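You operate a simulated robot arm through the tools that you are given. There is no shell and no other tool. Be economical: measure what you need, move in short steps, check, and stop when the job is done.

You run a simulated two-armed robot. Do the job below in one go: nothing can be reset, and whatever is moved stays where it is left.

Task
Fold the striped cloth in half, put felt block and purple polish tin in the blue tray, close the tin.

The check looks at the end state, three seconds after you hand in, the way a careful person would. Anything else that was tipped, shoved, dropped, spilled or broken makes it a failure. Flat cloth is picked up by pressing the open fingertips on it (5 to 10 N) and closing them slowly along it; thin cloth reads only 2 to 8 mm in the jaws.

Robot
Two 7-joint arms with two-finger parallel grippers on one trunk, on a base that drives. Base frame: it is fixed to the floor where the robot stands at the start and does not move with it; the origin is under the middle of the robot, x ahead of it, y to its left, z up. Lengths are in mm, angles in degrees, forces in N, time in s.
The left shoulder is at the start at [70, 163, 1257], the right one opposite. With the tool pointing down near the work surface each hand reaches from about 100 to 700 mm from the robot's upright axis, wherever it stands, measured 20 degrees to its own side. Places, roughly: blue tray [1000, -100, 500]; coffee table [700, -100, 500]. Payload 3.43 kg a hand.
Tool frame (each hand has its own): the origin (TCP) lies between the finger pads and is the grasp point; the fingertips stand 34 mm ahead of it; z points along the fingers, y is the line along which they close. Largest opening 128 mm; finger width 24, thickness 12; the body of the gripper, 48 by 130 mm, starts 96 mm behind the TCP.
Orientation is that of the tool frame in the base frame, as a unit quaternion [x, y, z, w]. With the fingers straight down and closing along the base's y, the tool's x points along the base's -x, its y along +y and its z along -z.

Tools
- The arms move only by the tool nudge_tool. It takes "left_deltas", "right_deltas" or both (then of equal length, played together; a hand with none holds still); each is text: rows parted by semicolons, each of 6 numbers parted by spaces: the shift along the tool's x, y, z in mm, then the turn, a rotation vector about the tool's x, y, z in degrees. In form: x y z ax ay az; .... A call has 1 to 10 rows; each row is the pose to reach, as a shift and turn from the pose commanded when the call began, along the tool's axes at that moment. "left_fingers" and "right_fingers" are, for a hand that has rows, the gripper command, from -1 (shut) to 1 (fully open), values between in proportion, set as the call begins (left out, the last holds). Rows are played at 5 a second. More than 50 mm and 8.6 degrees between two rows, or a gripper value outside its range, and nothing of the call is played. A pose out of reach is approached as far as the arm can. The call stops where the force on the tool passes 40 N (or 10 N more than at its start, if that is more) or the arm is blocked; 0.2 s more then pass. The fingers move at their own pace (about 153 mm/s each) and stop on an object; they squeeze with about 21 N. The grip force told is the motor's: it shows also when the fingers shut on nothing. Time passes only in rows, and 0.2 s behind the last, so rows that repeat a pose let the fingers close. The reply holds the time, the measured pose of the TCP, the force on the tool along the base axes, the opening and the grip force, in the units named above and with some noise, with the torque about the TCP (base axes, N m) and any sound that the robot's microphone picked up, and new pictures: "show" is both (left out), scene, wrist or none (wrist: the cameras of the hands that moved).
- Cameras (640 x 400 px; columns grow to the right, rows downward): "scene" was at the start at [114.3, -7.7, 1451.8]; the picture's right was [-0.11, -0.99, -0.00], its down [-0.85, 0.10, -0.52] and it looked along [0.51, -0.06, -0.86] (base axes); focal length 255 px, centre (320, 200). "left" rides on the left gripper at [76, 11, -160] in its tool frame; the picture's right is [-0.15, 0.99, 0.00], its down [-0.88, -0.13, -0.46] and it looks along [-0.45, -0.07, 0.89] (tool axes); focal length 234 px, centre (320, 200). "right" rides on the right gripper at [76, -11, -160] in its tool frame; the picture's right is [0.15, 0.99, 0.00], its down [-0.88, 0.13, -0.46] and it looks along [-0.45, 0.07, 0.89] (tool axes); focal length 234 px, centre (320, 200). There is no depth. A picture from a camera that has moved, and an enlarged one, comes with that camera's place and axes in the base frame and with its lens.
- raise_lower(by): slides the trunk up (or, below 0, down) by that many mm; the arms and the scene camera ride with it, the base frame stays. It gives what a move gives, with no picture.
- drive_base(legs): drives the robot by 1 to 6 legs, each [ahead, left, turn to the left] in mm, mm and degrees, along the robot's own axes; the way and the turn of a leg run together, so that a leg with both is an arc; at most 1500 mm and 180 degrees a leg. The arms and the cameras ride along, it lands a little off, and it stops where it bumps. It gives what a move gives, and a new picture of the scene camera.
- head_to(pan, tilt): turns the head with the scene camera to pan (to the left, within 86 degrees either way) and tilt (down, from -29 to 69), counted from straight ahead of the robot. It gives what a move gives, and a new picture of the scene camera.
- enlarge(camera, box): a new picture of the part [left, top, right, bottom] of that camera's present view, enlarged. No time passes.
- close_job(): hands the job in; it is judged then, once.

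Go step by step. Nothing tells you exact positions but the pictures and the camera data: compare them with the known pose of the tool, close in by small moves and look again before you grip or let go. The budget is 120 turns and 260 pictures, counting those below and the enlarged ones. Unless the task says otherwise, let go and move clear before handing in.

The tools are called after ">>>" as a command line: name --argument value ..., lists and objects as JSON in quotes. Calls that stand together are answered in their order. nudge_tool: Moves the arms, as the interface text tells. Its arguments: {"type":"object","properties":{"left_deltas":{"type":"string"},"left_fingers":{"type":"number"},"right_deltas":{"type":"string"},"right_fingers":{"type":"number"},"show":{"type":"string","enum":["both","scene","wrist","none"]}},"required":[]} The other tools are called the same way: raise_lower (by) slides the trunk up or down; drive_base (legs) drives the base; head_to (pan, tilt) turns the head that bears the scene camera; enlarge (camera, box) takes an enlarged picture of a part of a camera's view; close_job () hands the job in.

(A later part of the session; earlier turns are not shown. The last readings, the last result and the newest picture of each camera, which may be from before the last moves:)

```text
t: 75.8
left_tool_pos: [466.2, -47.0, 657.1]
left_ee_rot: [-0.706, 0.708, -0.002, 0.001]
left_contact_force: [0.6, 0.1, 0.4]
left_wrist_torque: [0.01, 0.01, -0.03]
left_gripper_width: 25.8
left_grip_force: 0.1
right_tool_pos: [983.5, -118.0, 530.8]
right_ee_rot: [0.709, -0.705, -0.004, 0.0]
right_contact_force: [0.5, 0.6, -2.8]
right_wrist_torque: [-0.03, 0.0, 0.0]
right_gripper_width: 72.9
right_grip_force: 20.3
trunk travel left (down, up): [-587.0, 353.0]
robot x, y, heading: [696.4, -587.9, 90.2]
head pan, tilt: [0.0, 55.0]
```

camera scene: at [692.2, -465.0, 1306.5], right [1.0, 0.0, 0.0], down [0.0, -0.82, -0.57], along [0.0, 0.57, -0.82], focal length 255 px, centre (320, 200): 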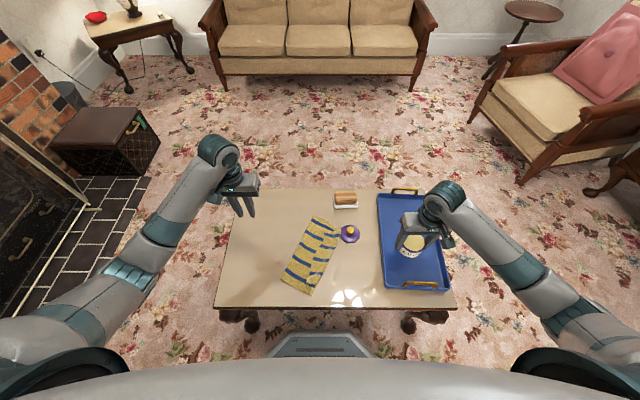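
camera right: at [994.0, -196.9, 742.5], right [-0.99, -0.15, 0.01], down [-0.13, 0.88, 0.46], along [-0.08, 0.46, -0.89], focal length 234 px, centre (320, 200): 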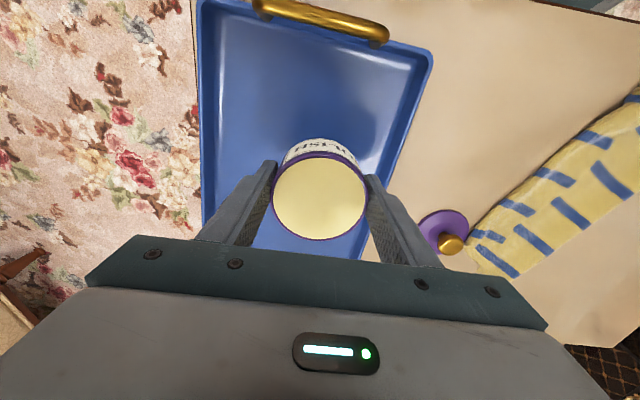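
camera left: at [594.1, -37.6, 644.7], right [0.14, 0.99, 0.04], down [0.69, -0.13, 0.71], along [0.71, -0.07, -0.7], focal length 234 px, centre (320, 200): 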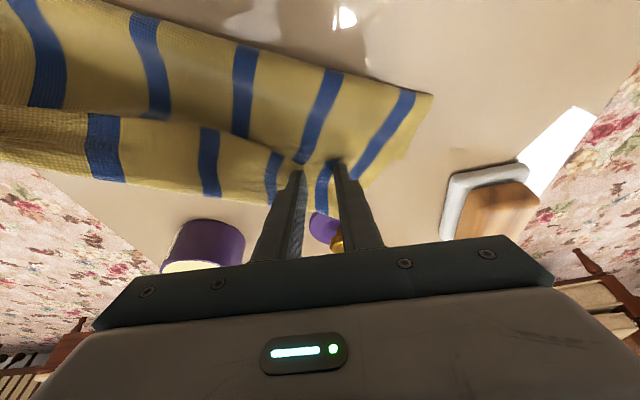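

>>> nudge_tool --right_deltas "0 0 1 0 0 0;0 0 2 0 0 0;0 0 3 0 0 0" --show "none"

```text
t: 76.7
left_tool_pos: [465.1, -46.6, 658.1]
left_ee_rot: [-0.707, 0.708, -0.002, 0.002]
left_contact_force: [-0.3, -0.3, 0.8]
left_wrist_torque: [0.01, 0.02, 0.0]
left_gripper_width: 25.7
left_grip_force: 0.0
right_tool_pos: [982.8, -118.0, 528.2]
right_ee_rot: [0.709, -0.705, -0.006, -0.001]
right_contact_force: [2.7, -2.9, 14.8]
right_wrist_torque: [-0.11, -0.01, 0.15]
right_gripper_width: 72.4
right_grip_force: 20.5
trunk travel left (down, up): [-587.0, 353.0]
robot x, y, heading: [701.7, -585.8, 90.2]
head pan, tilt: [0.0, 55.0]
```

The tin is down at TCP z≈528.5. I'll ease up, release and rise, then go to the lid.

>>> nudge_tool --right_deltas "0 0 -1 0 0 0;0 0 -1 0 0 0" --show "none"

>>> nudge_tool --right_deltas "0 0 0 0 0 0;0 0 0 0 0 0;0 0 -40 0 0 0;0 0 -80 0 0 0;0 0 -110 0 0 0" --right_fingers 0.55 --show "wrist"

```text
t: 77.2
left_tool_pos: [465.6, -46.3, 658.0]
left_ee_rot: [-0.707, 0.707, -0.001, 0.002]
left_contact_force: [-0.6, 0.7, 0.7]
left_wrist_torque: [0.03, 0.0, -0.01]
left_gripper_width: 25.7
left_grip_force: 0.1
right_tool_pos: [983.2, -116.8, 529.6]
right_ee_rot: [0.71, -0.704, -0.005, -0.001]
right_contact_force: [3.1, -2.8, 12.5]
right_wrist_torque: [0.25, 0.04, -0.08]
right_gripper_width: 73.1
right_grip_force: 21.3
trunk travel left (down, up): [-587.0, 353.0]
robot x, y, heading: [695.3, -586.8, 89.9]
head pan, tilt: [0.0, 55.0]
```

```text
t: 78.5
left_tool_pos: [466.2, -47.0, 657.3]
left_ee_rot: [-0.707, 0.707, -0.002, 0.002]
left_contact_force: [-0.1, -0.3, 0.3]
left_wrist_torque: [0.0, 0.01, 0.03]
left_gripper_width: 25.8
left_grip_force: 0.1
right_tool_pos: [983.9, -119.6, 636.9]
right_ee_rot: [0.71, -0.704, -0.005, 0.0]
right_contact_force: [-0.4, -0.7, -0.3]
right_wrist_torque: [-0.02, 0.0, -0.01]
right_gripper_width: 99.2
right_grip_force: 0.0
trunk travel left (down, up): [-587.0, 353.0]
robot x, y, heading: [696.5, -584.0, 90.2]
head pan, tilt: [0.0, 55.0]
camera right: at [997.4, -196.5, 795.1], right [-0.99, -0.15, 0.01], down [-0.13, 0.88, 0.46], along [-0.08, 0.45, -0.89], focal length 234 px, centre (320, 200)
```

right: 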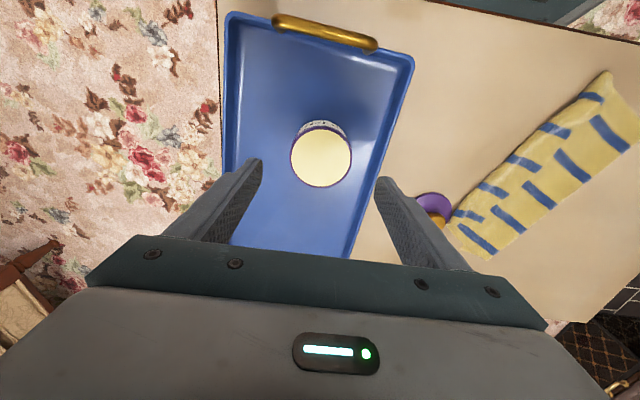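

The tin stands at about (983,-120). Now I'll move above the lid.

>>> nudge_tool --right_deltas "-15 37 0 0 0 0;-30 74 0 0 0 0;-45 111 0 0 0 0;-60 148 0 0 0 0;-74 185 0 0 0 0;-74 185 0 0 0 0" --right_fingers -0.05 --show "wrist"

>>> enlarge --camera "right" --box '[240, 100, 400, 200]'

```text
t: 79.8
left_tool_pos: [466.1, -47.2, 658.7]
left_ee_rot: [-0.706, 0.708, -0.001, 0.002]
left_contact_force: [0.1, 0.7, -0.6]
left_wrist_torque: [-0.01, 0.03, -0.03]
left_gripper_width: 25.5
left_grip_force: 0.1
right_tool_pos: [799.6, -45.6, 640.0]
right_ee_rot: [0.71, -0.705, -0.004, 0.001]
right_contact_force: [-0.9, 0.4, 0.0]
right_wrist_torque: [0.01, 0.0, -0.04]
right_gripper_width: 60.6
right_grip_force: 0.0
trunk travel left (down, up): [-587.0, 353.0]
robot x, y, heading: [697.3, -583.4, 90.3]
head pan, tilt: [0.0, 55.0]
camera right: at [811.4, -123.5, 797.6], right [-0.99, -0.15, 0.01], down [-0.13, 0.88, 0.46], along [-0.08, 0.45, -0.89], focal length 234 px, centre (320, 200)
```

right: 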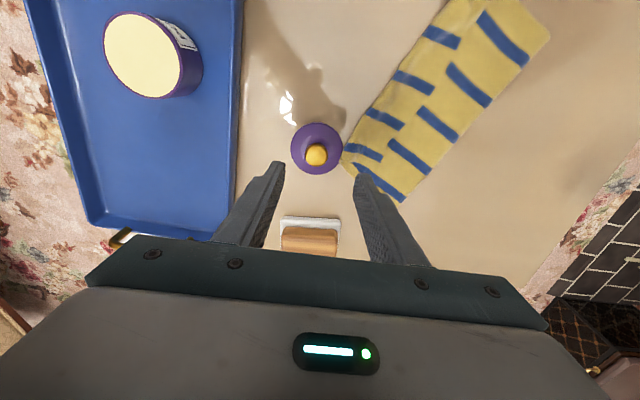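

```text
4.00 times, centred on (320, 150) of right
camera zoom: at [811.4, -123.5, 797.6], right [-0.99, -0.15, 0.01], down [-0.13, 0.88, 0.46], along [-0.08, 0.45, -0.89], focal length 937 px, centre (320, 400)
```

zoom: 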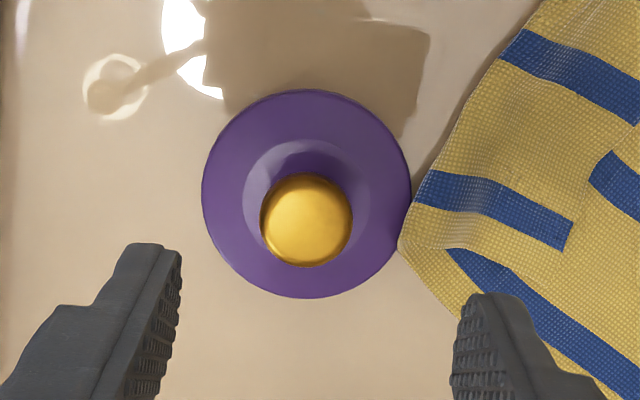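

The knob is about 27 mm wide, centred at (800,-42.7) near z 518. I'll use a narrow opening to keep clear of the cloth tip and descend.

>>> nudge_tool --right_deltas "-3 0 40 0 0 0;-3 0 75 0 0 0;-3 0 85 0 0 0;-3 0 85 0 0 0" --right_fingers -0.4 --show "wrist"

>>> enlarge --camera "right" --box '[220, 90, 420, 215]'

```text
t: 80.8
left_tool_pos: [466.0, -46.8, 657.7]
left_ee_rot: [-0.706, 0.708, -0.002, 0.002]
left_contact_force: [0.3, -0.2, 1.0]
left_wrist_torque: [-0.02, 0.03, 0.01]
left_gripper_width: 25.5
left_grip_force: 0.2
right_tool_pos: [800.1, -43.6, 553.9]
right_ee_rot: [0.709, -0.705, -0.003, 0.0]
right_contact_force: [0.9, 0.0, -0.4]
right_wrist_torque: [-0.01, 0.0, -0.01]
right_gripper_width: 38.6
right_grip_force: 0.0
trunk travel left (down, up): [-587.0, 353.0]
robot x, y, heading: [698.1, -586.9, 90.3]
head pan, tilt: [0.0, 55.0]
camera right: at [810.8, -121.4, 711.8], right [-0.99, -0.15, 0.01], down [-0.13, 0.88, 0.46], along [-0.08, 0.45, -0.89], focal length 234 px, centre (320, 200)
```

right: 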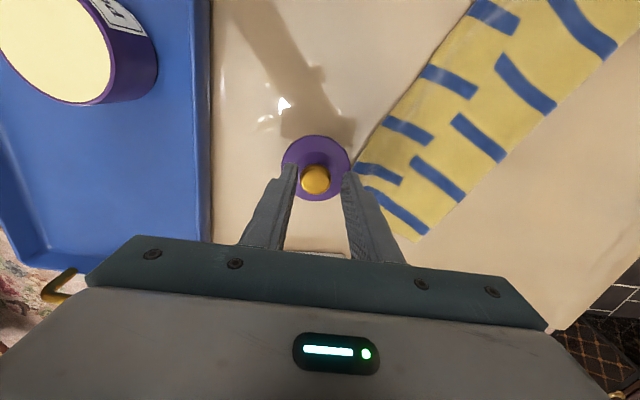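

```text
3.20 times, centred on (320, 152) of right
camera zoom: at [810.8, -121.4, 711.8], right [-0.99, -0.15, 0.01], down [-0.13, 0.88, 0.46], along [-0.08, 0.45, -0.89], focal length 749 px, centre (320, 352)
```

zoom: 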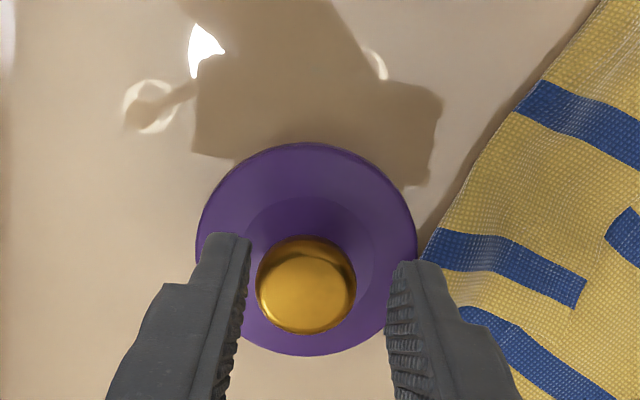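

>>> nudge_tool --right_deltas "0 0 10 0 0 0;0 0 19 0 0 0;0 0 19 0 0 0" --show "none"

>>> nudge_tool --right_deltas "0 0 0 0 0 0;0 0 0 0 0 0;0 0 0 0 0 0" --right_fingers -1 --show "wrist"

```text
t: 81.7
left_tool_pos: [466.2, -45.7, 657.8]
left_ee_rot: [-0.706, 0.708, -0.002, 0.002]
left_contact_force: [0.3, 0.0, 0.2]
left_wrist_torque: [0.03, -0.02, 0.01]
left_gripper_width: 25.0
left_grip_force: 0.1
right_tool_pos: [798.0, -42.9, 535.2]
right_ee_rot: [0.709, -0.705, -0.004, 0.0]
right_contact_force: [-0.2, -0.7, -0.1]
right_wrist_torque: [-0.02, -0.02, 0.0]
right_gripper_width: 38.5
right_grip_force: 0.0
trunk travel left (down, up): [-587.0, 353.0]
robot x, y, heading: [693.4, -587.8, 90.0]
head pan, tilt: [0.0, 55.0]
```

```text
t: 82.5
left_tool_pos: [464.7, -46.7, 657.6]
left_ee_rot: [-0.706, 0.708, -0.002, 0.002]
left_contact_force: [-0.7, 0.2, -0.5]
left_wrist_torque: [-0.01, 0.02, -0.06]
left_gripper_width: 25.6
left_grip_force: 0.1
right_tool_pos: [798.8, -44.4, 534.3]
right_ee_rot: [0.71, -0.704, -0.004, 0.0]
right_contact_force: [0.2, 0.0, 1.5]
right_wrist_torque: [0.08, -0.08, 0.05]
right_gripper_width: 28.4
right_grip_force: 21.3
trunk travel left (down, up): [-587.0, 353.0]
robot x, y, heading: [699.1, -584.7, 90.0]
head pan, tilt: [0.0, 55.0]
camera right: at [810.8, -121.3, 692.9], right [-0.99, -0.15, 0.01], down [-0.13, 0.88, 0.46], along [-0.08, 0.46, -0.89], focal length 234 px, centre (320, 200)
```

right: 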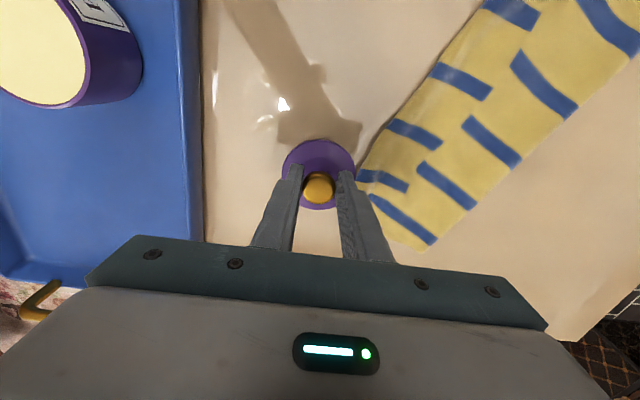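

The knob is held (28 mm). I'll lift and carry it above the tin.

>>> nudge_tool --right_deltas "0 0 -30 0 0 0;0 0 -70 0 0 0;0 0 -110 0 0 0;16 -37 -115 0 0 0;32 -74 -115 0 0 0;48 -111 -115 0 0 0;62 -148 -115 0 0 0;77 -183 -115 0 0 0;77 -183 -115 0 0 0" --show "both"

>>> enlarge --camera "right" --box '[220, 90, 420, 215]'

>>> enlarge --camera "scene" --box '[360, 190, 480, 265]'

```text
t: 84.5
left_tool_pos: [465.5, -45.8, 658.1]
left_ee_rot: [-0.707, 0.707, -0.002, 0.002]
left_contact_force: [-0.1, -0.3, -0.5]
left_wrist_torque: [-0.01, -0.01, 0.01]
left_gripper_width: 25.7
left_grip_force: 0.0
right_tool_pos: [982.6, -117.7, 650.7]
right_ee_rot: [0.711, -0.704, -0.004, 0.0]
right_contact_force: [0.3, 0.2, -1.3]
right_wrist_torque: [-0.02, -0.01, 0.01]
right_gripper_width: 28.6
right_grip_force: 21.2
trunk travel left (down, up): [-587.0, 353.0]
robot x, y, heading: [695.5, -585.2, 90.3]
head pan, tilt: [0.0, 55.0]
camera scene: at [691.4, -464.6, 1306.5], right [1.0, 0.0, 0.0], down [0.0, -0.82, -0.57], along [0.0, 0.57, -0.82], focal length 255 px, centre (320, 200)
camera right: at [994.1, -195.5, 807.9], right [-0.99, -0.15, 0.01], down [-0.13, 0.88, 0.46], along [-0.08, 0.45, -0.89], focal length 234 px, centre (320, 200)
```

scene: 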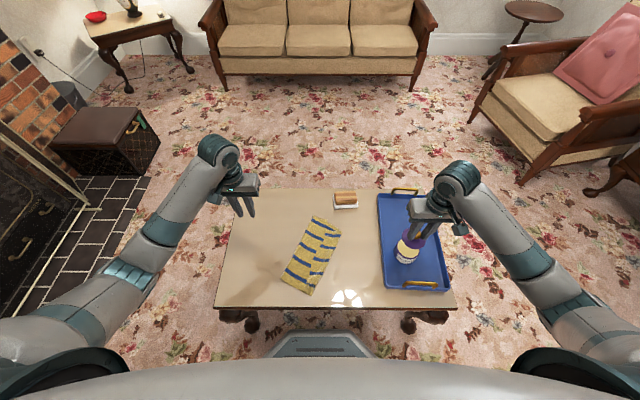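
right: 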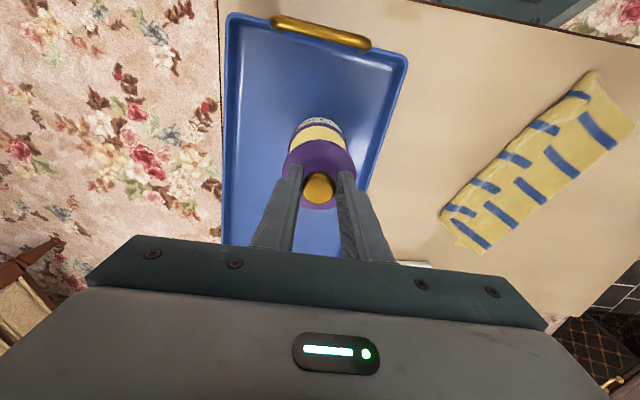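

```text
3.20 times, centred on (320, 152) of right
camera zoom: at [994.1, -195.5, 807.9], right [-0.99, -0.15, 0.01], down [-0.13, 0.88, 0.46], along [-0.08, 0.45, -0.89], focal length 749 px, centre (320, 352)
```

zoom: 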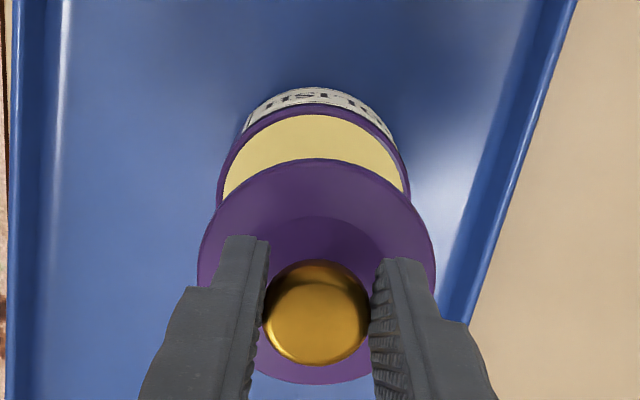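

```text
5.33 times, centred on (420, 228) of scene
camera zoom: at [691.4, -464.6, 1306.5], right [1.0, 0.0, 0.0], down [0.0, -0.82, -0.57], along [0.0, 0.57, -0.82], focal length 1360 px, centre (-213, 53)
```

zoom: 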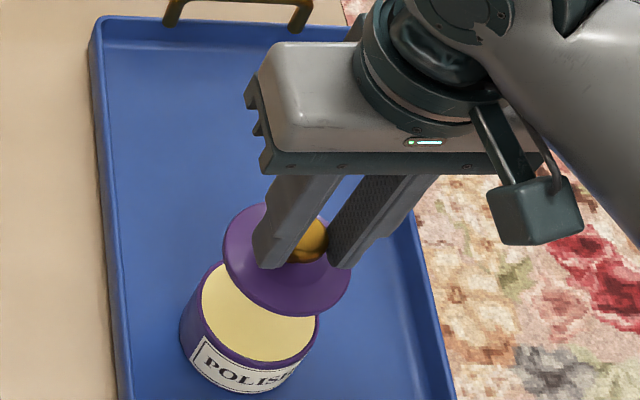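

The lid and tin axes agree within about 1 mm. I'll lower to just above contact.

>>> nudge_tool --right_deltas "0 0 25 0 0 0;0 0 45 0 0 0;0 0 54 0 0 0;0 0 54 0 0 0" --show "wrist"

>>> enlarge --camera "right" --box '[240, 110, 400, 210]'

>>> enlarge --camera "scene" --box '[370, 215, 450, 265]'

```text
t: 85.5
left_tool_pos: [465.0, -47.3, 656.6]
left_ee_rot: [-0.707, 0.707, -0.002, 0.002]
left_contact_force: [-0.3, -0.6, -0.1]
left_wrist_torque: [-0.01, -0.01, -0.03]
left_gripper_width: 25.7
left_grip_force: 0.0
right_tool_pos: [982.6, -117.2, 595.8]
right_ee_rot: [0.71, -0.705, -0.004, 0.0]
right_contact_force: [0.1, -0.1, 0.0]
right_wrist_torque: [0.02, -0.02, -0.01]
right_gripper_width: 28.6
right_grip_force: 20.7
trunk travel left (down, up): [-587.0, 353.0]
robot x, y, heading: [693.0, -589.7, 90.3]
head pan, tilt: [0.0, 55.0]
camera right: at [994.7, -195.1, 752.5], right [-0.99, -0.15, 0.01], down [-0.13, 0.88, 0.46], along [-0.08, 0.45, -0.89], focal length 234 px, centre (320, 200)
```

right: 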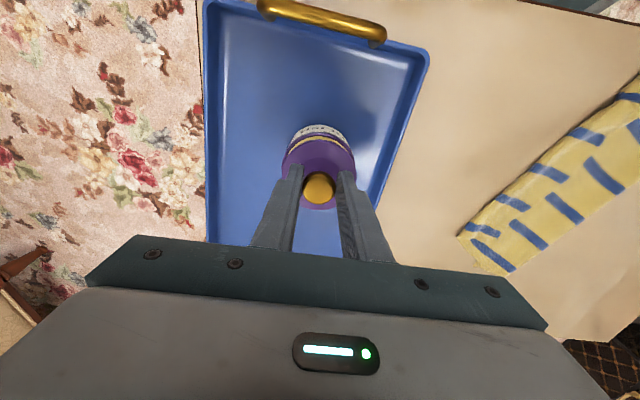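

```text
4.00 times, centred on (320, 160) of right
camera zoom: at [994.7, -195.1, 752.5], right [-0.99, -0.15, 0.01], down [-0.13, 0.88, 0.46], along [-0.08, 0.45, -0.89], focal length 937 px, centre (320, 360)
```

zoom: 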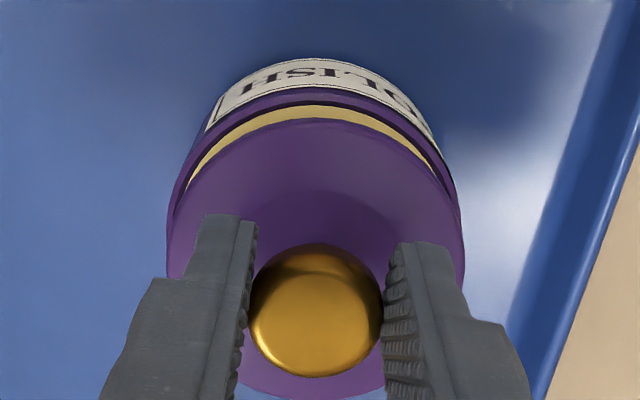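

```text
8.00 times, centred on (410, 240) of scene
camera zoom: at [692.1, -465.1, 1306.5], right [1.0, 0.0, 0.0], down [0.0, -0.82, -0.57], along [0.0, 0.57, -0.82], focal length 2040 px, centre (-400, -120)
```

zoom: 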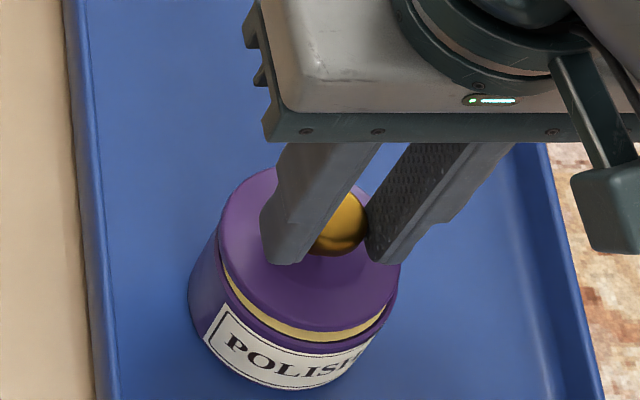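

>>> nudge_tool --right_deltas "0 0 1.5 0 0 0;0 0 3 0 0 0;0 0 4.5 0 0 0;0 0 6 0 0 0;0 0 6 0 0 0" --show "none"

```text
t: 86.7
left_tool_pos: [467.1, -46.4, 657.8]
left_ee_rot: [-0.707, 0.708, -0.002, 0.002]
left_contact_force: [0.5, 0.3, 0.5]
left_wrist_torque: [-0.01, -0.01, -0.01]
left_gripper_width: 25.7
left_grip_force: 0.1
right_tool_pos: [982.0, -118.7, 587.9]
right_ee_rot: [0.709, -0.705, -0.005, 0.001]
right_contact_force: [0.5, -0.4, 3.3]
right_wrist_torque: [-0.01, -0.11, -0.04]
right_gripper_width: 28.6
right_grip_force: 21.4
trunk travel left (down, up): [-587.0, 353.0]
robot x, y, heading: [694.1, -589.9, 90.1]
head pan, tilt: [0.0, 55.0]
```

>>> nudge_tool --right_deltas "0 0 0.7 0 0 0;0 0 1.5 0 0 0;0 0 1.5 0 0 0" --show "wrist"

>>> enlarge --camera "scene" --box '[370, 215, 450, 265]'

>>> enlarge --camera "right" --box '[240, 110, 400, 210]'

```text
t: 87.5
left_tool_pos: [465.2, -47.4, 658.3]
left_ee_rot: [-0.706, 0.708, -0.001, 0.002]
left_contact_force: [0.8, 1.3, -0.3]
left_wrist_torque: [-0.02, 0.0, 0.01]
left_gripper_width: 25.6
left_grip_force: 0.1
right_tool_pos: [981.4, -119.0, 588.2]
right_ee_rot: [0.71, -0.705, -0.004, 0.0]
right_contact_force: [1.6, -2.0, 12.6]
right_wrist_torque: [-0.02, -0.1, -0.02]
right_gripper_width: 28.4
right_grip_force: 21.2
trunk travel left (down, up): [-587.0, 353.0]
robot x, y, heading: [696.2, -587.4, 90.2]
head pan, tilt: [0.0, 55.0]
camera right: at [994.2, -195.9, 745.5], right [-0.99, -0.15, 0.0], down [-0.13, 0.88, 0.46], along [-0.08, 0.46, -0.89], focal length 234 px, centre (320, 200)
```

right: 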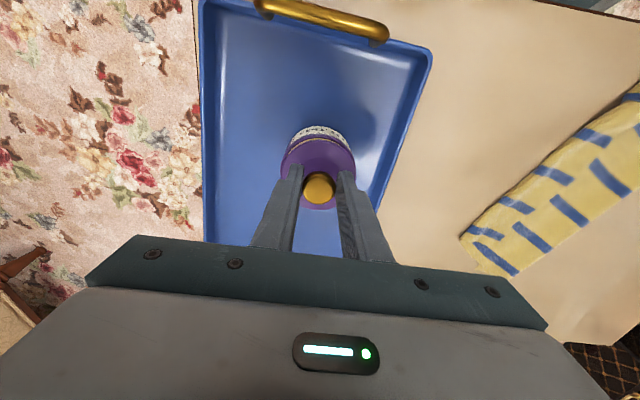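

```text
8.00 times, centred on (410, 240) of scene
camera zoom: at [691.5, -466.3, 1306.8], right [1.0, 0.0, 0.0], down [0.0, -0.82, -0.57], along [0.0, 0.57, -0.82], focal length 2040 px, centre (-400, -120)
```

zoom: 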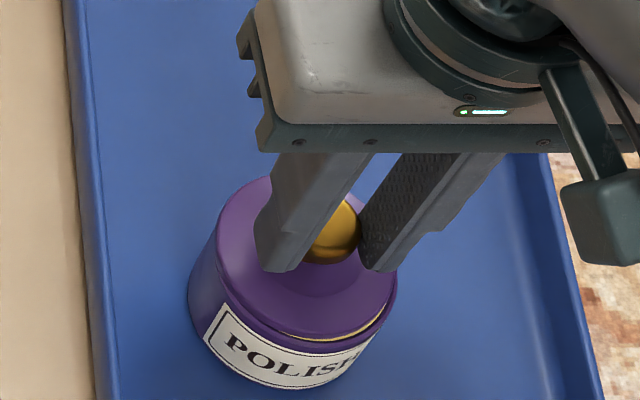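

```text
4.00 times, centred on (320, 160) of right
camera zoom: at [994.2, -195.9, 745.5], right [-0.99, -0.15, 0.0], down [-0.13, 0.88, 0.46], along [-0.08, 0.46, -0.89], focal length 937 px, centre (320, 360)
```

zoom: 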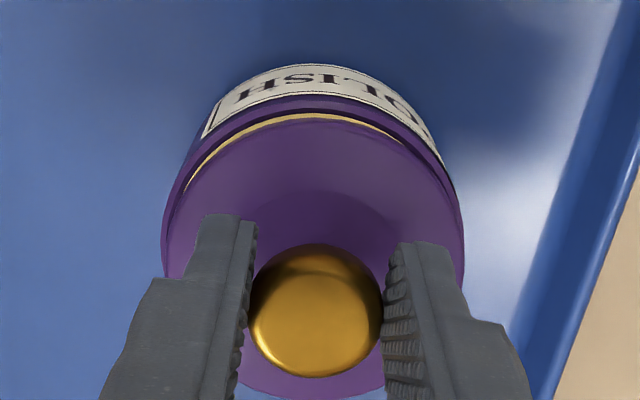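

Contact is at z≈588, with a thin sliver of cream visible on the south-east side. I'll ease up, shift about 1.5 mm that way and press again.

>>> nudge_tool --right_deltas "0 0 -2 0 0 0;1.5 -0.8 -2 0 0 0;1.5 -0.8 -1 0 0 0;1.5 -0.8 0 0 0 0;1.5 -0.8 0.5 0 0 0;1.5 -0.8 0.5 0 0 0" --show "none"

>>> enlarge --camera "right" --box '[240, 110, 400, 210]'

>>> enlarge --camera "scene" --box '[370, 215, 450, 265]'

```text
t: 88.8
left_tool_pos: [465.1, -47.1, 659.1]
left_ee_rot: [0.707, -0.707, 0.002, -0.003]
left_contact_force: [0.2, 0.6, 0.7]
left_wrist_torque: [0.03, -0.01, -0.01]
left_gripper_width: 25.5
left_grip_force: 0.0
right_tool_pos: [981.7, -119.5, 588.1]
right_ee_rot: [0.71, -0.704, -0.005, -0.001]
right_contact_force: [-2.3, -1.7, 22.5]
right_wrist_torque: [0.07, 0.06, 0.0]
right_gripper_width: 28.5
right_grip_force: 20.9
trunk travel left (down, up): [-587.0, 353.0]
robot x, y, heading: [698.0, -581.8, 89.9]
head pan, tilt: [0.0, 55.0]
heard: snap
```

```text
4.00 times, centred on (320, 160) of right
camera zoom: at [994.4, -197.6, 745.8], right [-0.99, -0.15, 0.0], down [-0.13, 0.88, 0.46], along [-0.08, 0.46, -0.89], focal length 937 px, centre (320, 360)
```

zoom: 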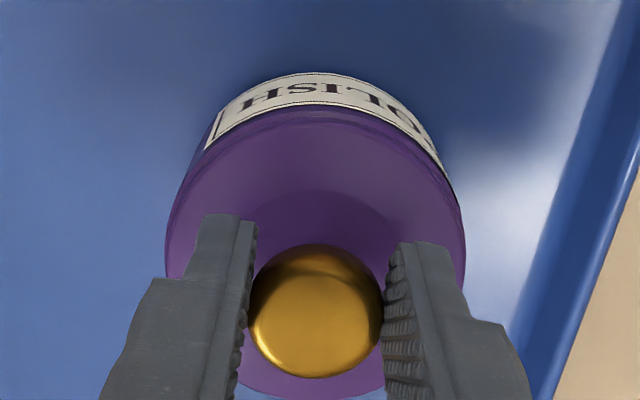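

```text
8.00 times, centred on (410, 240) of scene
camera zoom: at [690.8, -466.9, 1306.9], right [1.0, 0.0, 0.0], down [0.0, -0.82, -0.57], along [0.0, 0.57, -0.82], focal length 2040 px, centre (-400, -120)
```

zoom: 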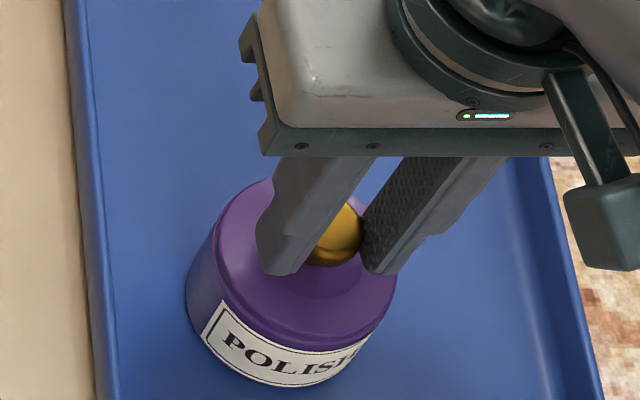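

A snap was heard and the lid sits flush, so the tin is closed. I'll release the knob, rise and head toward the felt block.

>>> nudge_tool --right_deltas "0 0 -1.5 0 0 0;0 0 -1.5 0 0 0" --show "none"

>>> nudge_tool --right_deltas "0 0 -1.5 0 0 0;0 0 -1.5 0 0 0;0 0 -40 0 0 0;0 0 -80 0 0 0;0 0 -120 0 0 0;0 0 -160 0 0 0" --left_deltas "0 0 -20 0 0 0;0 0 -40 0 0 0;0 0 -60 0 0 0;0 0 -80 0 0 0;0 0 -80 0 0 0;0 0 -80 0 0 0" --right_fingers -0.2 --show "none"

>>> raise_lower --by -100

>>> nudge_tool --right_deltas "-40 25 0 0 0 0;-80 50 0 0 0 0;-120 75 0 0 0 0;-160 110 0 0 0 0;-190 150 0 0 0 0;-210 190 0 0 0 0;-210 190 0 0 0 0" --right_fingers 0.3 --show "both"

```text
t: 89.5
left_tool_pos: [465.5, -47.0, 657.4]
left_ee_rot: [0.707, -0.707, 0.002, -0.002]
left_contact_force: [-0.1, -0.5, -0.5]
left_wrist_torque: [-0.02, -0.01, 0.0]
left_gripper_width: 25.5
left_grip_force: 0.0
right_tool_pos: [983.1, -119.9, 588.7]
right_ee_rot: [0.71, -0.705, -0.005, 0.0]
right_contact_force: [-1.6, 3.0, 13.1]
right_wrist_torque: [0.37, 0.04, 0.01]
right_gripper_width: 28.6
right_grip_force: 20.6
trunk travel left (down, up): [-587.0, 353.0]
robot x, y, heading: [693.9, -588.9, 90.3]
head pan, tilt: [0.0, 55.0]
```

```text
t: 90.8
left_tool_pos: [466.5, -44.6, 738.9]
left_ee_rot: [-0.707, 0.707, -0.002, 0.001]
left_contact_force: [0.3, -0.2, 0.2]
left_wrist_torque: [0.0, -0.02, 0.02]
left_gripper_width: 25.6
left_grip_force: 0.1
right_tool_pos: [984.8, -122.8, 750.5]
right_ee_rot: [0.709, -0.705, -0.004, 0.0]
right_contact_force: [0.6, -0.8, 0.2]
right_wrist_torque: [0.03, 0.01, -0.01]
right_gripper_width: 51.4
right_grip_force: 0.1
trunk travel left (down, up): [-587.0, 353.0]
robot x, y, heading: [697.8, -586.4, 90.3]
head pan, tilt: [0.0, 55.0]
```

```text
t: 92.2
left_tool_pos: [466.5, -46.1, 639.4]
left_ee_rot: [-0.706, 0.708, -0.002, 0.002]
left_contact_force: [0.0, -0.4, 0.1]
left_wrist_torque: [0.0, 0.02, 0.02]
left_gripper_width: 25.5
left_grip_force: 0.1
right_tool_pos: [983.1, -121.7, 649.7]
right_ee_rot: [0.71, -0.704, -0.004, 0.0]
right_contact_force: [0.5, 0.8, 0.4]
right_wrist_torque: [0.0, 0.0, 0.01]
right_gripper_width: 51.3
right_grip_force: 0.0
trunk travel left (down, up): [-487.0, 453.0]
robot x, y, heading: [696.6, -588.2, 90.2]
head pan, tilt: [0.0, 55.0]
```

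```text
refused: row 4 steps farther than a row can; nothing moved
```

>>> nudge_tool --right_deltas "-35 25 0 0 0 0;-70 50 0 0 0 0;-105 75 0 0 0 0;-140 100 0 0 0 0;-170 130 0 0 0 0;-190 160 0 0 0 0;-210 190 0 0 0 0;-210 190 0 0 0 0" --right_fingers 0.3 --show "both"

>>> enlarge --camera "right" --box '[220, 90, 420, 215]'

>>> enlarge --camera "scene" --box '[370, 190, 498, 270]'

```text
t: 94.0
left_tool_pos: [466.4, -44.8, 638.7]
left_ee_rot: [-0.707, 0.707, -0.002, 0.002]
left_contact_force: [-0.3, 0.3, 0.1]
left_wrist_torque: [0.0, 0.0, 0.0]
left_gripper_width: 25.5
left_grip_force: 0.1
right_tool_pos: [794.6, 86.8, 653.5]
right_ee_rot: [0.709, -0.705, -0.004, 0.001]
right_contact_force: [-0.1, -0.5, -1.2]
right_wrist_torque: [-0.05, 0.02, 0.0]
right_gripper_width: 83.0
right_grip_force: 0.1
trunk travel left (down, up): [-487.0, 453.0]
robot x, y, heading: [695.8, -588.5, 90.2]
head pan, tilt: [0.0, 55.0]
camera scene: at [692.5, -465.2, 1206.5], right [1.0, 0.0, 0.0], down [0.0, -0.82, -0.57], along [0.0, 0.57, -0.82], focal length 255 px, centre (320, 200)
camera right: at [805.5, 9.5, 810.4], right [-0.99, -0.15, 0.01], down [-0.13, 0.88, 0.46], along [-0.08, 0.46, -0.89], focal length 234 px, centre (320, 200)
```

scene: 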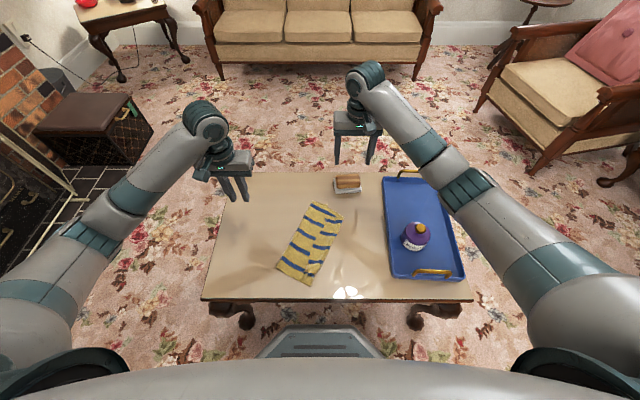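
right: 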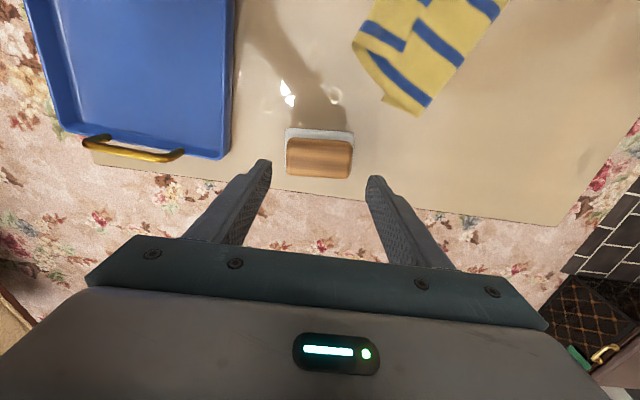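

```text
3.20 times, centred on (320, 152) of right
camera zoom: at [805.5, 9.5, 810.4], right [-0.99, -0.15, 0.01], down [-0.13, 0.88, 0.46], along [-0.08, 0.46, -0.89], focal length 749 px, centre (320, 352)
```

zoom: 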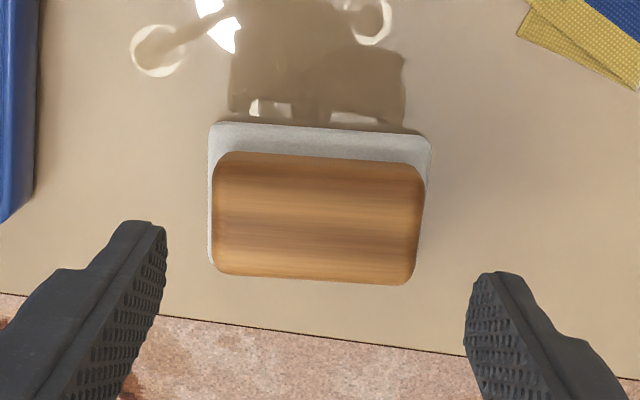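

```text
5.00 times, centred on (434, 230) of scene
camera zoom: at [692.5, -465.2, 1206.5], right [1.0, 0.0, 0.0], down [0.0, -0.82, -0.57], along [0.0, 0.57, -0.82], focal length 1275 px, centre (-250, 50)
```

zoom: 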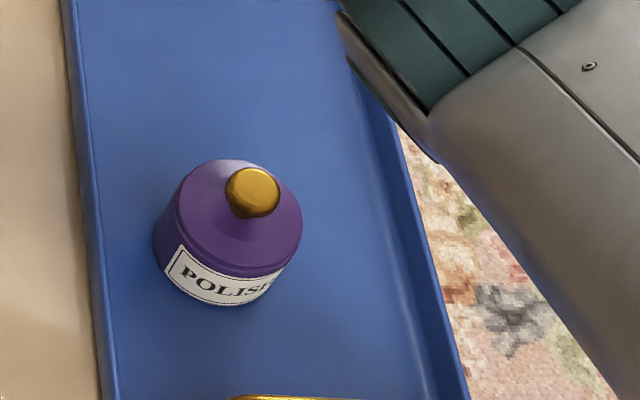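

The block is at about (789,100), 84 mm long along x and turned about 5.5°. I'll align, open and descend part way.

>>> nudge_tool --right_deltas "-7 3 15 0 0 -3;-13 5.6 30 0 0 -5.5;-13 5.6 60 0 0 -5.5;-13 5.6 80 0 0 -5.5;-13 5.6 80 0 0 -5.5" --right_fingers 0.65 --show "wrist"

```text
t: 95.2
left_tool_pos: [466.4, -44.1, 637.5]
left_ee_rot: [-0.707, 0.708, -0.001, 0.002]
left_contact_force: [-0.4, -0.1, 0.5]
left_wrist_torque: [0.0, -0.03, -0.02]
left_gripper_width: 25.6
left_grip_force: 0.0
right_tool_pos: [787.5, 100.8, 572.0]
right_ee_rot: [0.742, -0.67, -0.004, 0.0]
right_contact_force: [0.3, -0.4, 0.0]
right_wrist_torque: [-0.01, 0.02, 0.02]
right_gripper_width: 105.6
right_grip_force: 0.1
trunk travel left (down, up): [-487.0, 453.0]
robot x, y, heading: [695.7, -588.6, 90.3]
head pan, tilt: [0.0, 55.0]
camera right: at [806.7, 24.2, 729.3], right [-0.97, -0.25, 0.01], down [-0.22, 0.86, 0.46], along [-0.12, 0.45, -0.89], focal length 234 px, centre (320, 200)
```

right: 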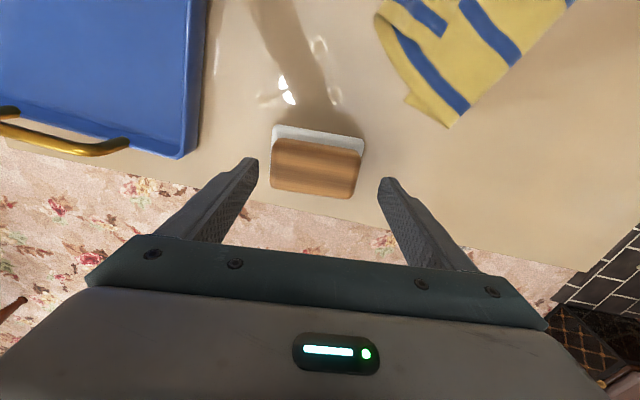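

It is aligned and centred. I'll descend and grip.

>>> nudge_tool --right_deltas "0 0 25 0 0 0;0 0 42 0 0 0;0 0 49 0 0 0;0 0 49 0 0 0" --show "wrist"

>>> nudge_tool --right_deltas "0 0 0 0 0 0;0 0 0 0 0 0;0 0 0 0 0 0" --right_fingers -1 --show "wrist"

```text
t: 96.2
left_tool_pos: [466.3, -45.2, 639.9]
left_ee_rot: [-0.706, 0.708, -0.002, 0.002]
left_contact_force: [-0.4, 0.4, 1.0]
left_wrist_torque: [0.01, 0.0, 0.0]
left_gripper_width: 25.7
left_grip_force: 0.1
right_tool_pos: [786.7, 100.8, 521.8]
right_ee_rot: [0.742, -0.67, -0.004, 0.0]
right_contact_force: [0.2, 0.2, 0.3]
right_wrist_torque: [0.01, 0.01, -0.02]
right_gripper_width: 105.6
right_grip_force: 0.5
trunk travel left (down, up): [-487.0, 453.0]
robot x, y, heading: [697.4, -587.8, 90.1]
head pan, tilt: [0.0, 55.0]
camera right: at [806.1, 24.5, 679.8], right [-0.97, -0.25, 0.01], down [-0.22, 0.86, 0.46], along [-0.12, 0.45, -0.89], focal length 234 px, centre (320, 200)
```

right: 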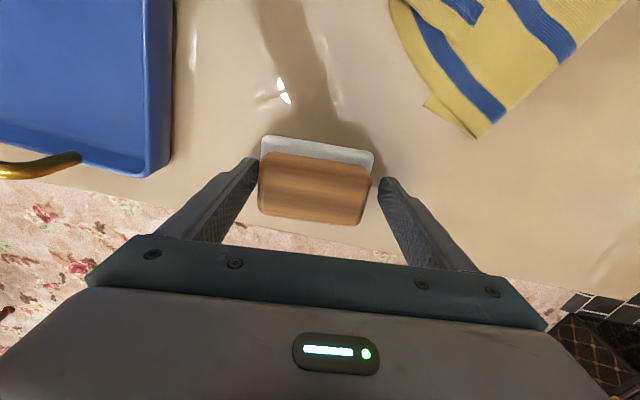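

```text
t: 97.0
left_tool_pos: [466.1, -45.1, 637.8]
left_ee_rot: [-0.707, 0.708, -0.002, 0.002]
left_contact_force: [0.2, -0.8, 0.1]
left_wrist_torque: [-0.02, 0.01, 0.02]
left_gripper_width: 25.8
left_grip_force: 0.2
right_tool_pos: [786.0, 99.8, 522.1]
right_ee_rot: [0.742, -0.67, -0.004, 0.0]
right_contact_force: [0.5, -0.2, -1.0]
right_wrist_torque: [0.01, 0.01, 0.01]
right_gripper_width: 94.0
right_grip_force: 20.8
trunk travel left (down, up): [-487.0, 453.0]
robot x, y, heading: [695.7, -586.6, 90.2]
head pan, tilt: [0.0, 55.0]
camera right: at [805.9, 24.5, 679.9], right [-0.97, -0.25, 0.0], down [-0.22, 0.86, 0.46], along [-0.12, 0.45, -0.89], focal length 234 px, centre (320, 200)
```

right: 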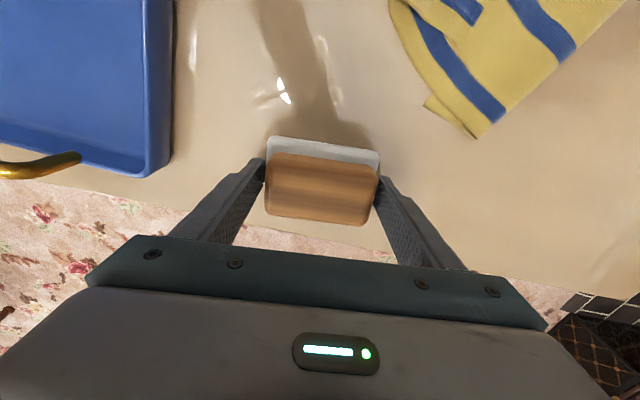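

The block is gripped (94 mm). I'll lift it and carry it to the tray's free north half, away from the tin.

>>> nudge_tool --right_deltas "0 0 -45 0 0 0;0 0 -90 0 0 0;20 -35 -95 0 0 0;40 -70 -95 0 0 0;60 -105 -95 0 0 0;75 -145 -95 0 0 0;90 -175 -95 0 0 0;101 -194 -90 0 0 0;101 -194 -60 0 0 0;101 -194 -60 0 0 0" --show "both"

```text
t: 99.2
left_tool_pos: [466.5, -44.2, 638.7]
left_ee_rot: [-0.706, 0.708, -0.003, 0.003]
left_contact_force: [0.1, -0.4, -1.1]
left_wrist_torque: [-0.03, 0.02, 0.0]
left_gripper_width: 25.8
left_grip_force: 0.1
right_tool_pos: [988.9, 19.4, 579.8]
right_ee_rot: [0.744, -0.669, -0.003, 0.001]
right_contact_force: [0.0, -0.9, -0.5]
right_wrist_torque: [-0.01, -0.02, -0.05]
right_gripper_width: 94.0
right_grip_force: 20.6
trunk travel left (down, up): [-487.0, 453.0]
robot x, y, heading: [696.6, -588.0, 90.2]
head pan, tilt: [0.0, 55.0]
camera scene: at [692.1, -465.2, 1206.6], right [1.0, 0.0, 0.0], down [0.0, -0.82, -0.57], along [0.0, 0.57, -0.82], focal length 255 px, centre (320, 200)
camera right: at [1009.1, -56.6, 737.8], right [-0.97, -0.25, 0.01], down [-0.22, 0.86, 0.46], along [-0.12, 0.45, -0.89], focal length 234 px, centre (320, 200)
```

scene: 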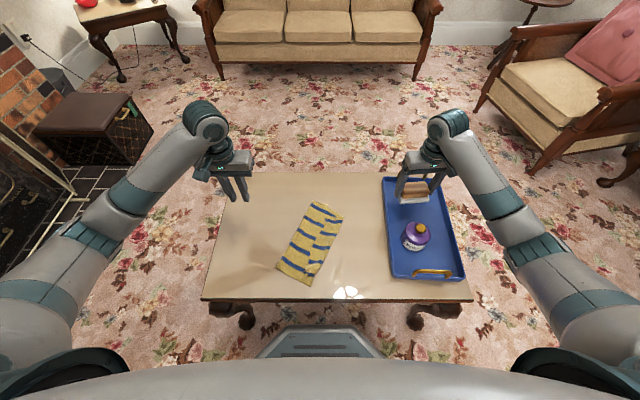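
right: 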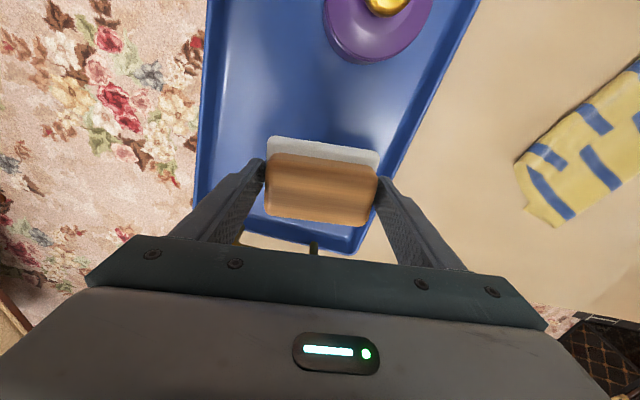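

>>> nudge_tool --right_deltas "0 -12 20 0 0 0;0 -12 40 0 0 0;0 -12 48 0 0 0;0 -12 51 0 0 0;0 -12 53 0 0 0;0 -12 53 0 0 0" --show "none"

```text
t: 100.6
left_tool_pos: [465.6, -44.0, 639.7]
left_ee_rot: [-0.706, 0.708, -0.002, 0.001]
left_contact_force: [-0.6, -0.2, 0.7]
left_wrist_torque: [0.0, -0.01, -0.03]
left_gripper_width: 25.7
left_grip_force: 0.0
right_tool_pos: [1001.4, 21.2, 528.4]
right_ee_rot: [0.743, -0.67, -0.004, 0.0]
right_contact_force: [-1.5, -0.1, -0.4]
right_wrist_torque: [0.02, 0.03, 0.01]
right_gripper_width: 94.4
right_grip_force: 21.2
trunk travel left (down, up): [-487.0, 453.0]
robot x, y, heading: [695.1, -585.9, 90.3]
head pan, tilt: [0.0, 55.0]
```

>>> nudge_tool --right_deltas "0 0 1 0 0 0;0 0 2 0 0 0;0 0 2 0 0 0" --show "none"

```text
t: 101.4
left_tool_pos: [465.2, -44.7, 639.5]
left_ee_rot: [-0.707, 0.707, -0.001, 0.003]
left_contact_force: [-0.3, 0.0, -0.4]
left_wrist_torque: [0.01, 0.02, -0.02]
left_gripper_width: 25.4
left_grip_force: 0.2
right_tool_pos: [1001.7, 20.9, 527.0]
right_ee_rot: [0.742, -0.67, -0.005, 0.0]
right_contact_force: [1.7, -3.0, 10.5]
right_wrist_torque: [-0.31, -0.01, -0.02]
right_gripper_width: 94.2
right_grip_force: 20.7
trunk travel left (down, up): [-487.0, 453.0]
robot x, y, heading: [695.0, -586.6, 90.4]
head pan, tilt: [0.0, 55.0]
```

The block is touching the tray floor. I'll release and rise.

>>> nudge_tool --right_deltas "0 0 -0.7 0 0 0;0 0 -0.7 0 0 0;0 0 -0.7 0 0 0;0 0 -40 0 0 0;0 0 -80 0 0 0;0 0 -120 0 0 0" --right_fingers 0.68 --show "both"

>>> enlarge --camera "scene" --box '[260, 190, 404, 280]'

```text
t: 102.8
left_tool_pos: [466.5, -44.3, 639.5]
left_ee_rot: [-0.706, 0.708, -0.001, 0.003]
left_contact_force: [0.2, 0.2, 0.6]
left_wrist_torque: [0.02, -0.01, -0.04]
left_gripper_width: 25.4
left_grip_force: 0.0
right_tool_pos: [1000.4, 18.6, 645.2]
right_ee_rot: [0.743, -0.669, -0.004, 0.0]
right_contact_force: [0.2, 0.8, 0.9]
right_wrist_torque: [-0.01, -0.01, -0.01]
right_gripper_width: 107.4
right_grip_force: 0.1
trunk travel left (down, up): [-487.0, 453.0]
robot x, y, heading: [697.8, -590.3, 90.2]
head pan, tilt: [0.0, 55.0]
camera scene: at [692.1, -465.6, 1206.5], right [1.0, 0.0, 0.0], down [0.0, -0.82, -0.57], along [0.0, 0.57, -0.82], focal length 255 px, centre (320, 200)
camera right: at [1019.9, -56.2, 802.7], right [-0.97, -0.25, 0.0], down [-0.22, 0.86, 0.46], along [-0.12, 0.45, -0.89], focal length 234 px, centre (320, 200)
```

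scene: 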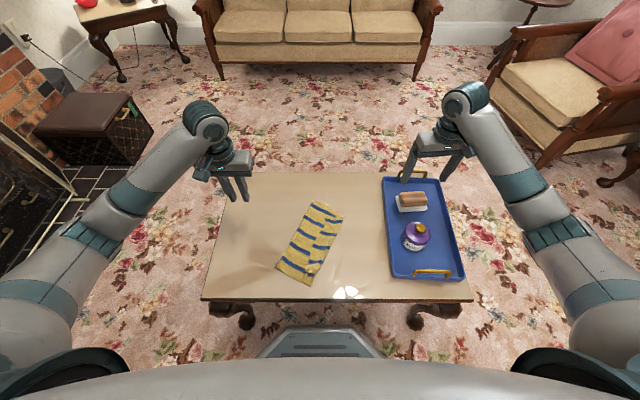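
right: 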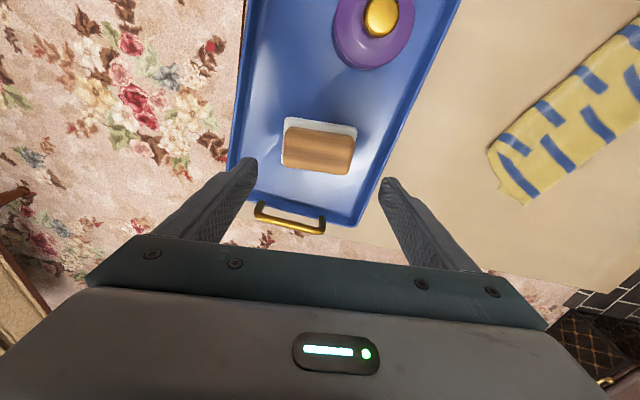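

```text
4.44 times, centred on (332, 235) of scene
camera zoom: at [692.1, -465.6, 1206.5], right [1.0, 0.0, 0.0], down [0.0, -0.82, -0.57], along [0.0, 0.57, -0.82], focal length 1134 px, centre (267, 44)
```

zoom: 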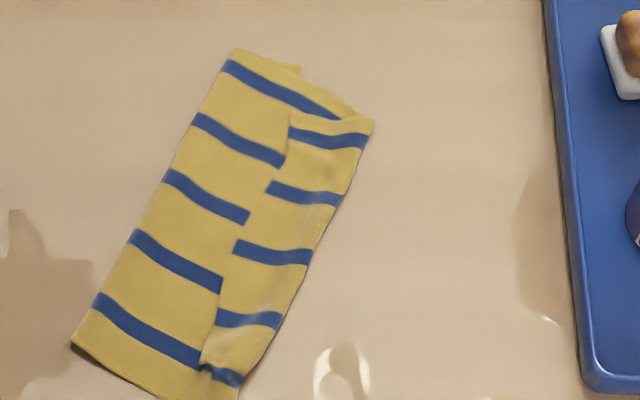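

Tin and block are both in the tray. Now the cloth: I'll unfold it by lifting the back-turned lip with the left hand, turned so the fingers close along the lip edge.

>>> nudge_tool --left_deltas "10 -24 0 0 0 -7.4;20 -48 0 0 0 -14.8;30 -72 0 0 0 -22.2;40 -95 0 0 0 -29.6;50 -119 0 0 0 -37;60 -143 5 0 0 -44.4;70 -167 15 0 0 -51.8;80 -190 25 0 0 -59.2;90 -214 35 0 0 -66;90 -214 35 0 0 -66" --left_fingers -0.5 --show "both"

>>> enlarge --camera "left" --box '[200, 80, 440, 230]'

```text
t: 105.0
left_tool_pos: [680.2, -136.3, 606.1]
left_ee_rot: [0.978, -0.207, 0.003, 0.0]
left_contact_force: [-0.5, 0.0, -0.4]
left_wrist_torque: [0.0, -0.03, -0.02]
left_gripper_width: 32.0
left_grip_force: 0.1
right_tool_pos: [1000.7, 21.1, 645.4]
right_ee_rot: [0.742, -0.67, -0.005, 0.0]
right_contact_force: [0.8, -0.4, 0.1]
right_wrist_torque: [-0.03, 0.01, 0.0]
right_gripper_width: 107.5
right_grip_force: 0.1
trunk travel left (down, up): [-487.0, 453.0]
robot x, y, heading: [694.5, -585.9, 90.0]
head pan, tilt: [0.0, 55.0]
camera scene: at [691.9, -465.1, 1206.5], right [1.0, 0.0, 0.0], down [0.0, -0.82, -0.57], along [0.0, 0.57, -0.82], focal length 255 px, centre (320, 200)
camera left: at [743.7, -176.9, 765.3], right [-0.54, -0.84, 0.0], down [-0.75, 0.48, 0.45], along [-0.38, 0.24, -0.89], focal length 234 px, centre (320, 200)
```

scene: 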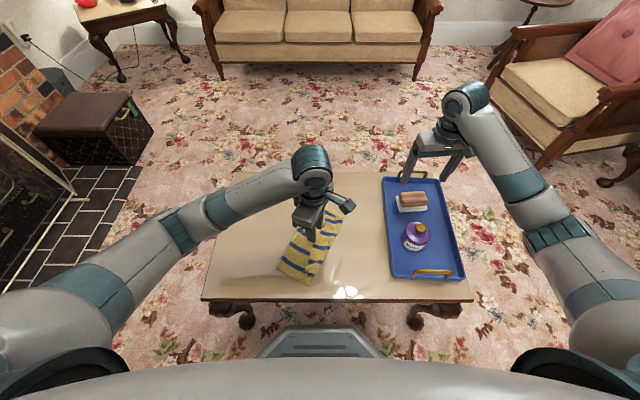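
left: 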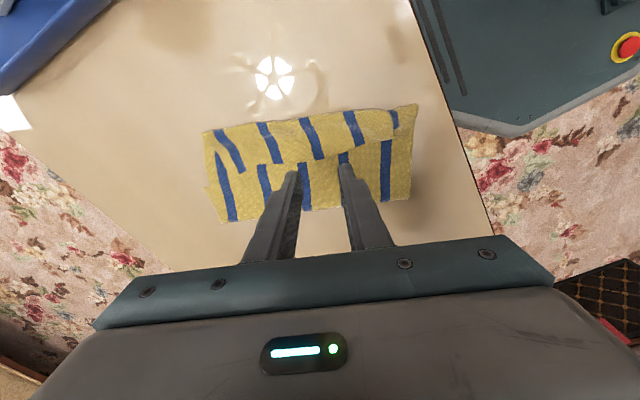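

```text
2.67 times, centred on (320, 155) of left
camera zoom: at [743.7, -176.9, 765.3], right [-0.54, -0.84, 0.0], down [-0.75, 0.48, 0.45], along [-0.38, 0.24, -0.89], focal length 624 px, centre (320, 320)
```

zoom: 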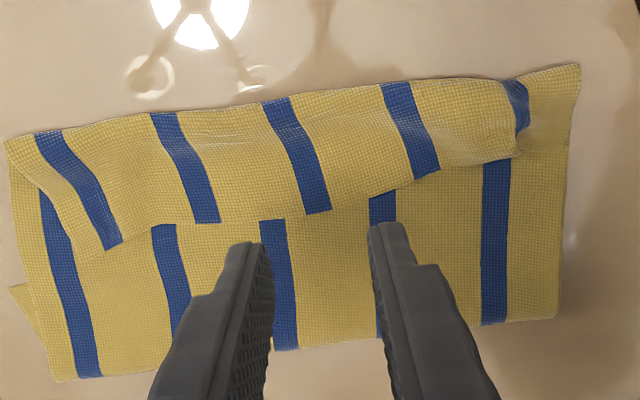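

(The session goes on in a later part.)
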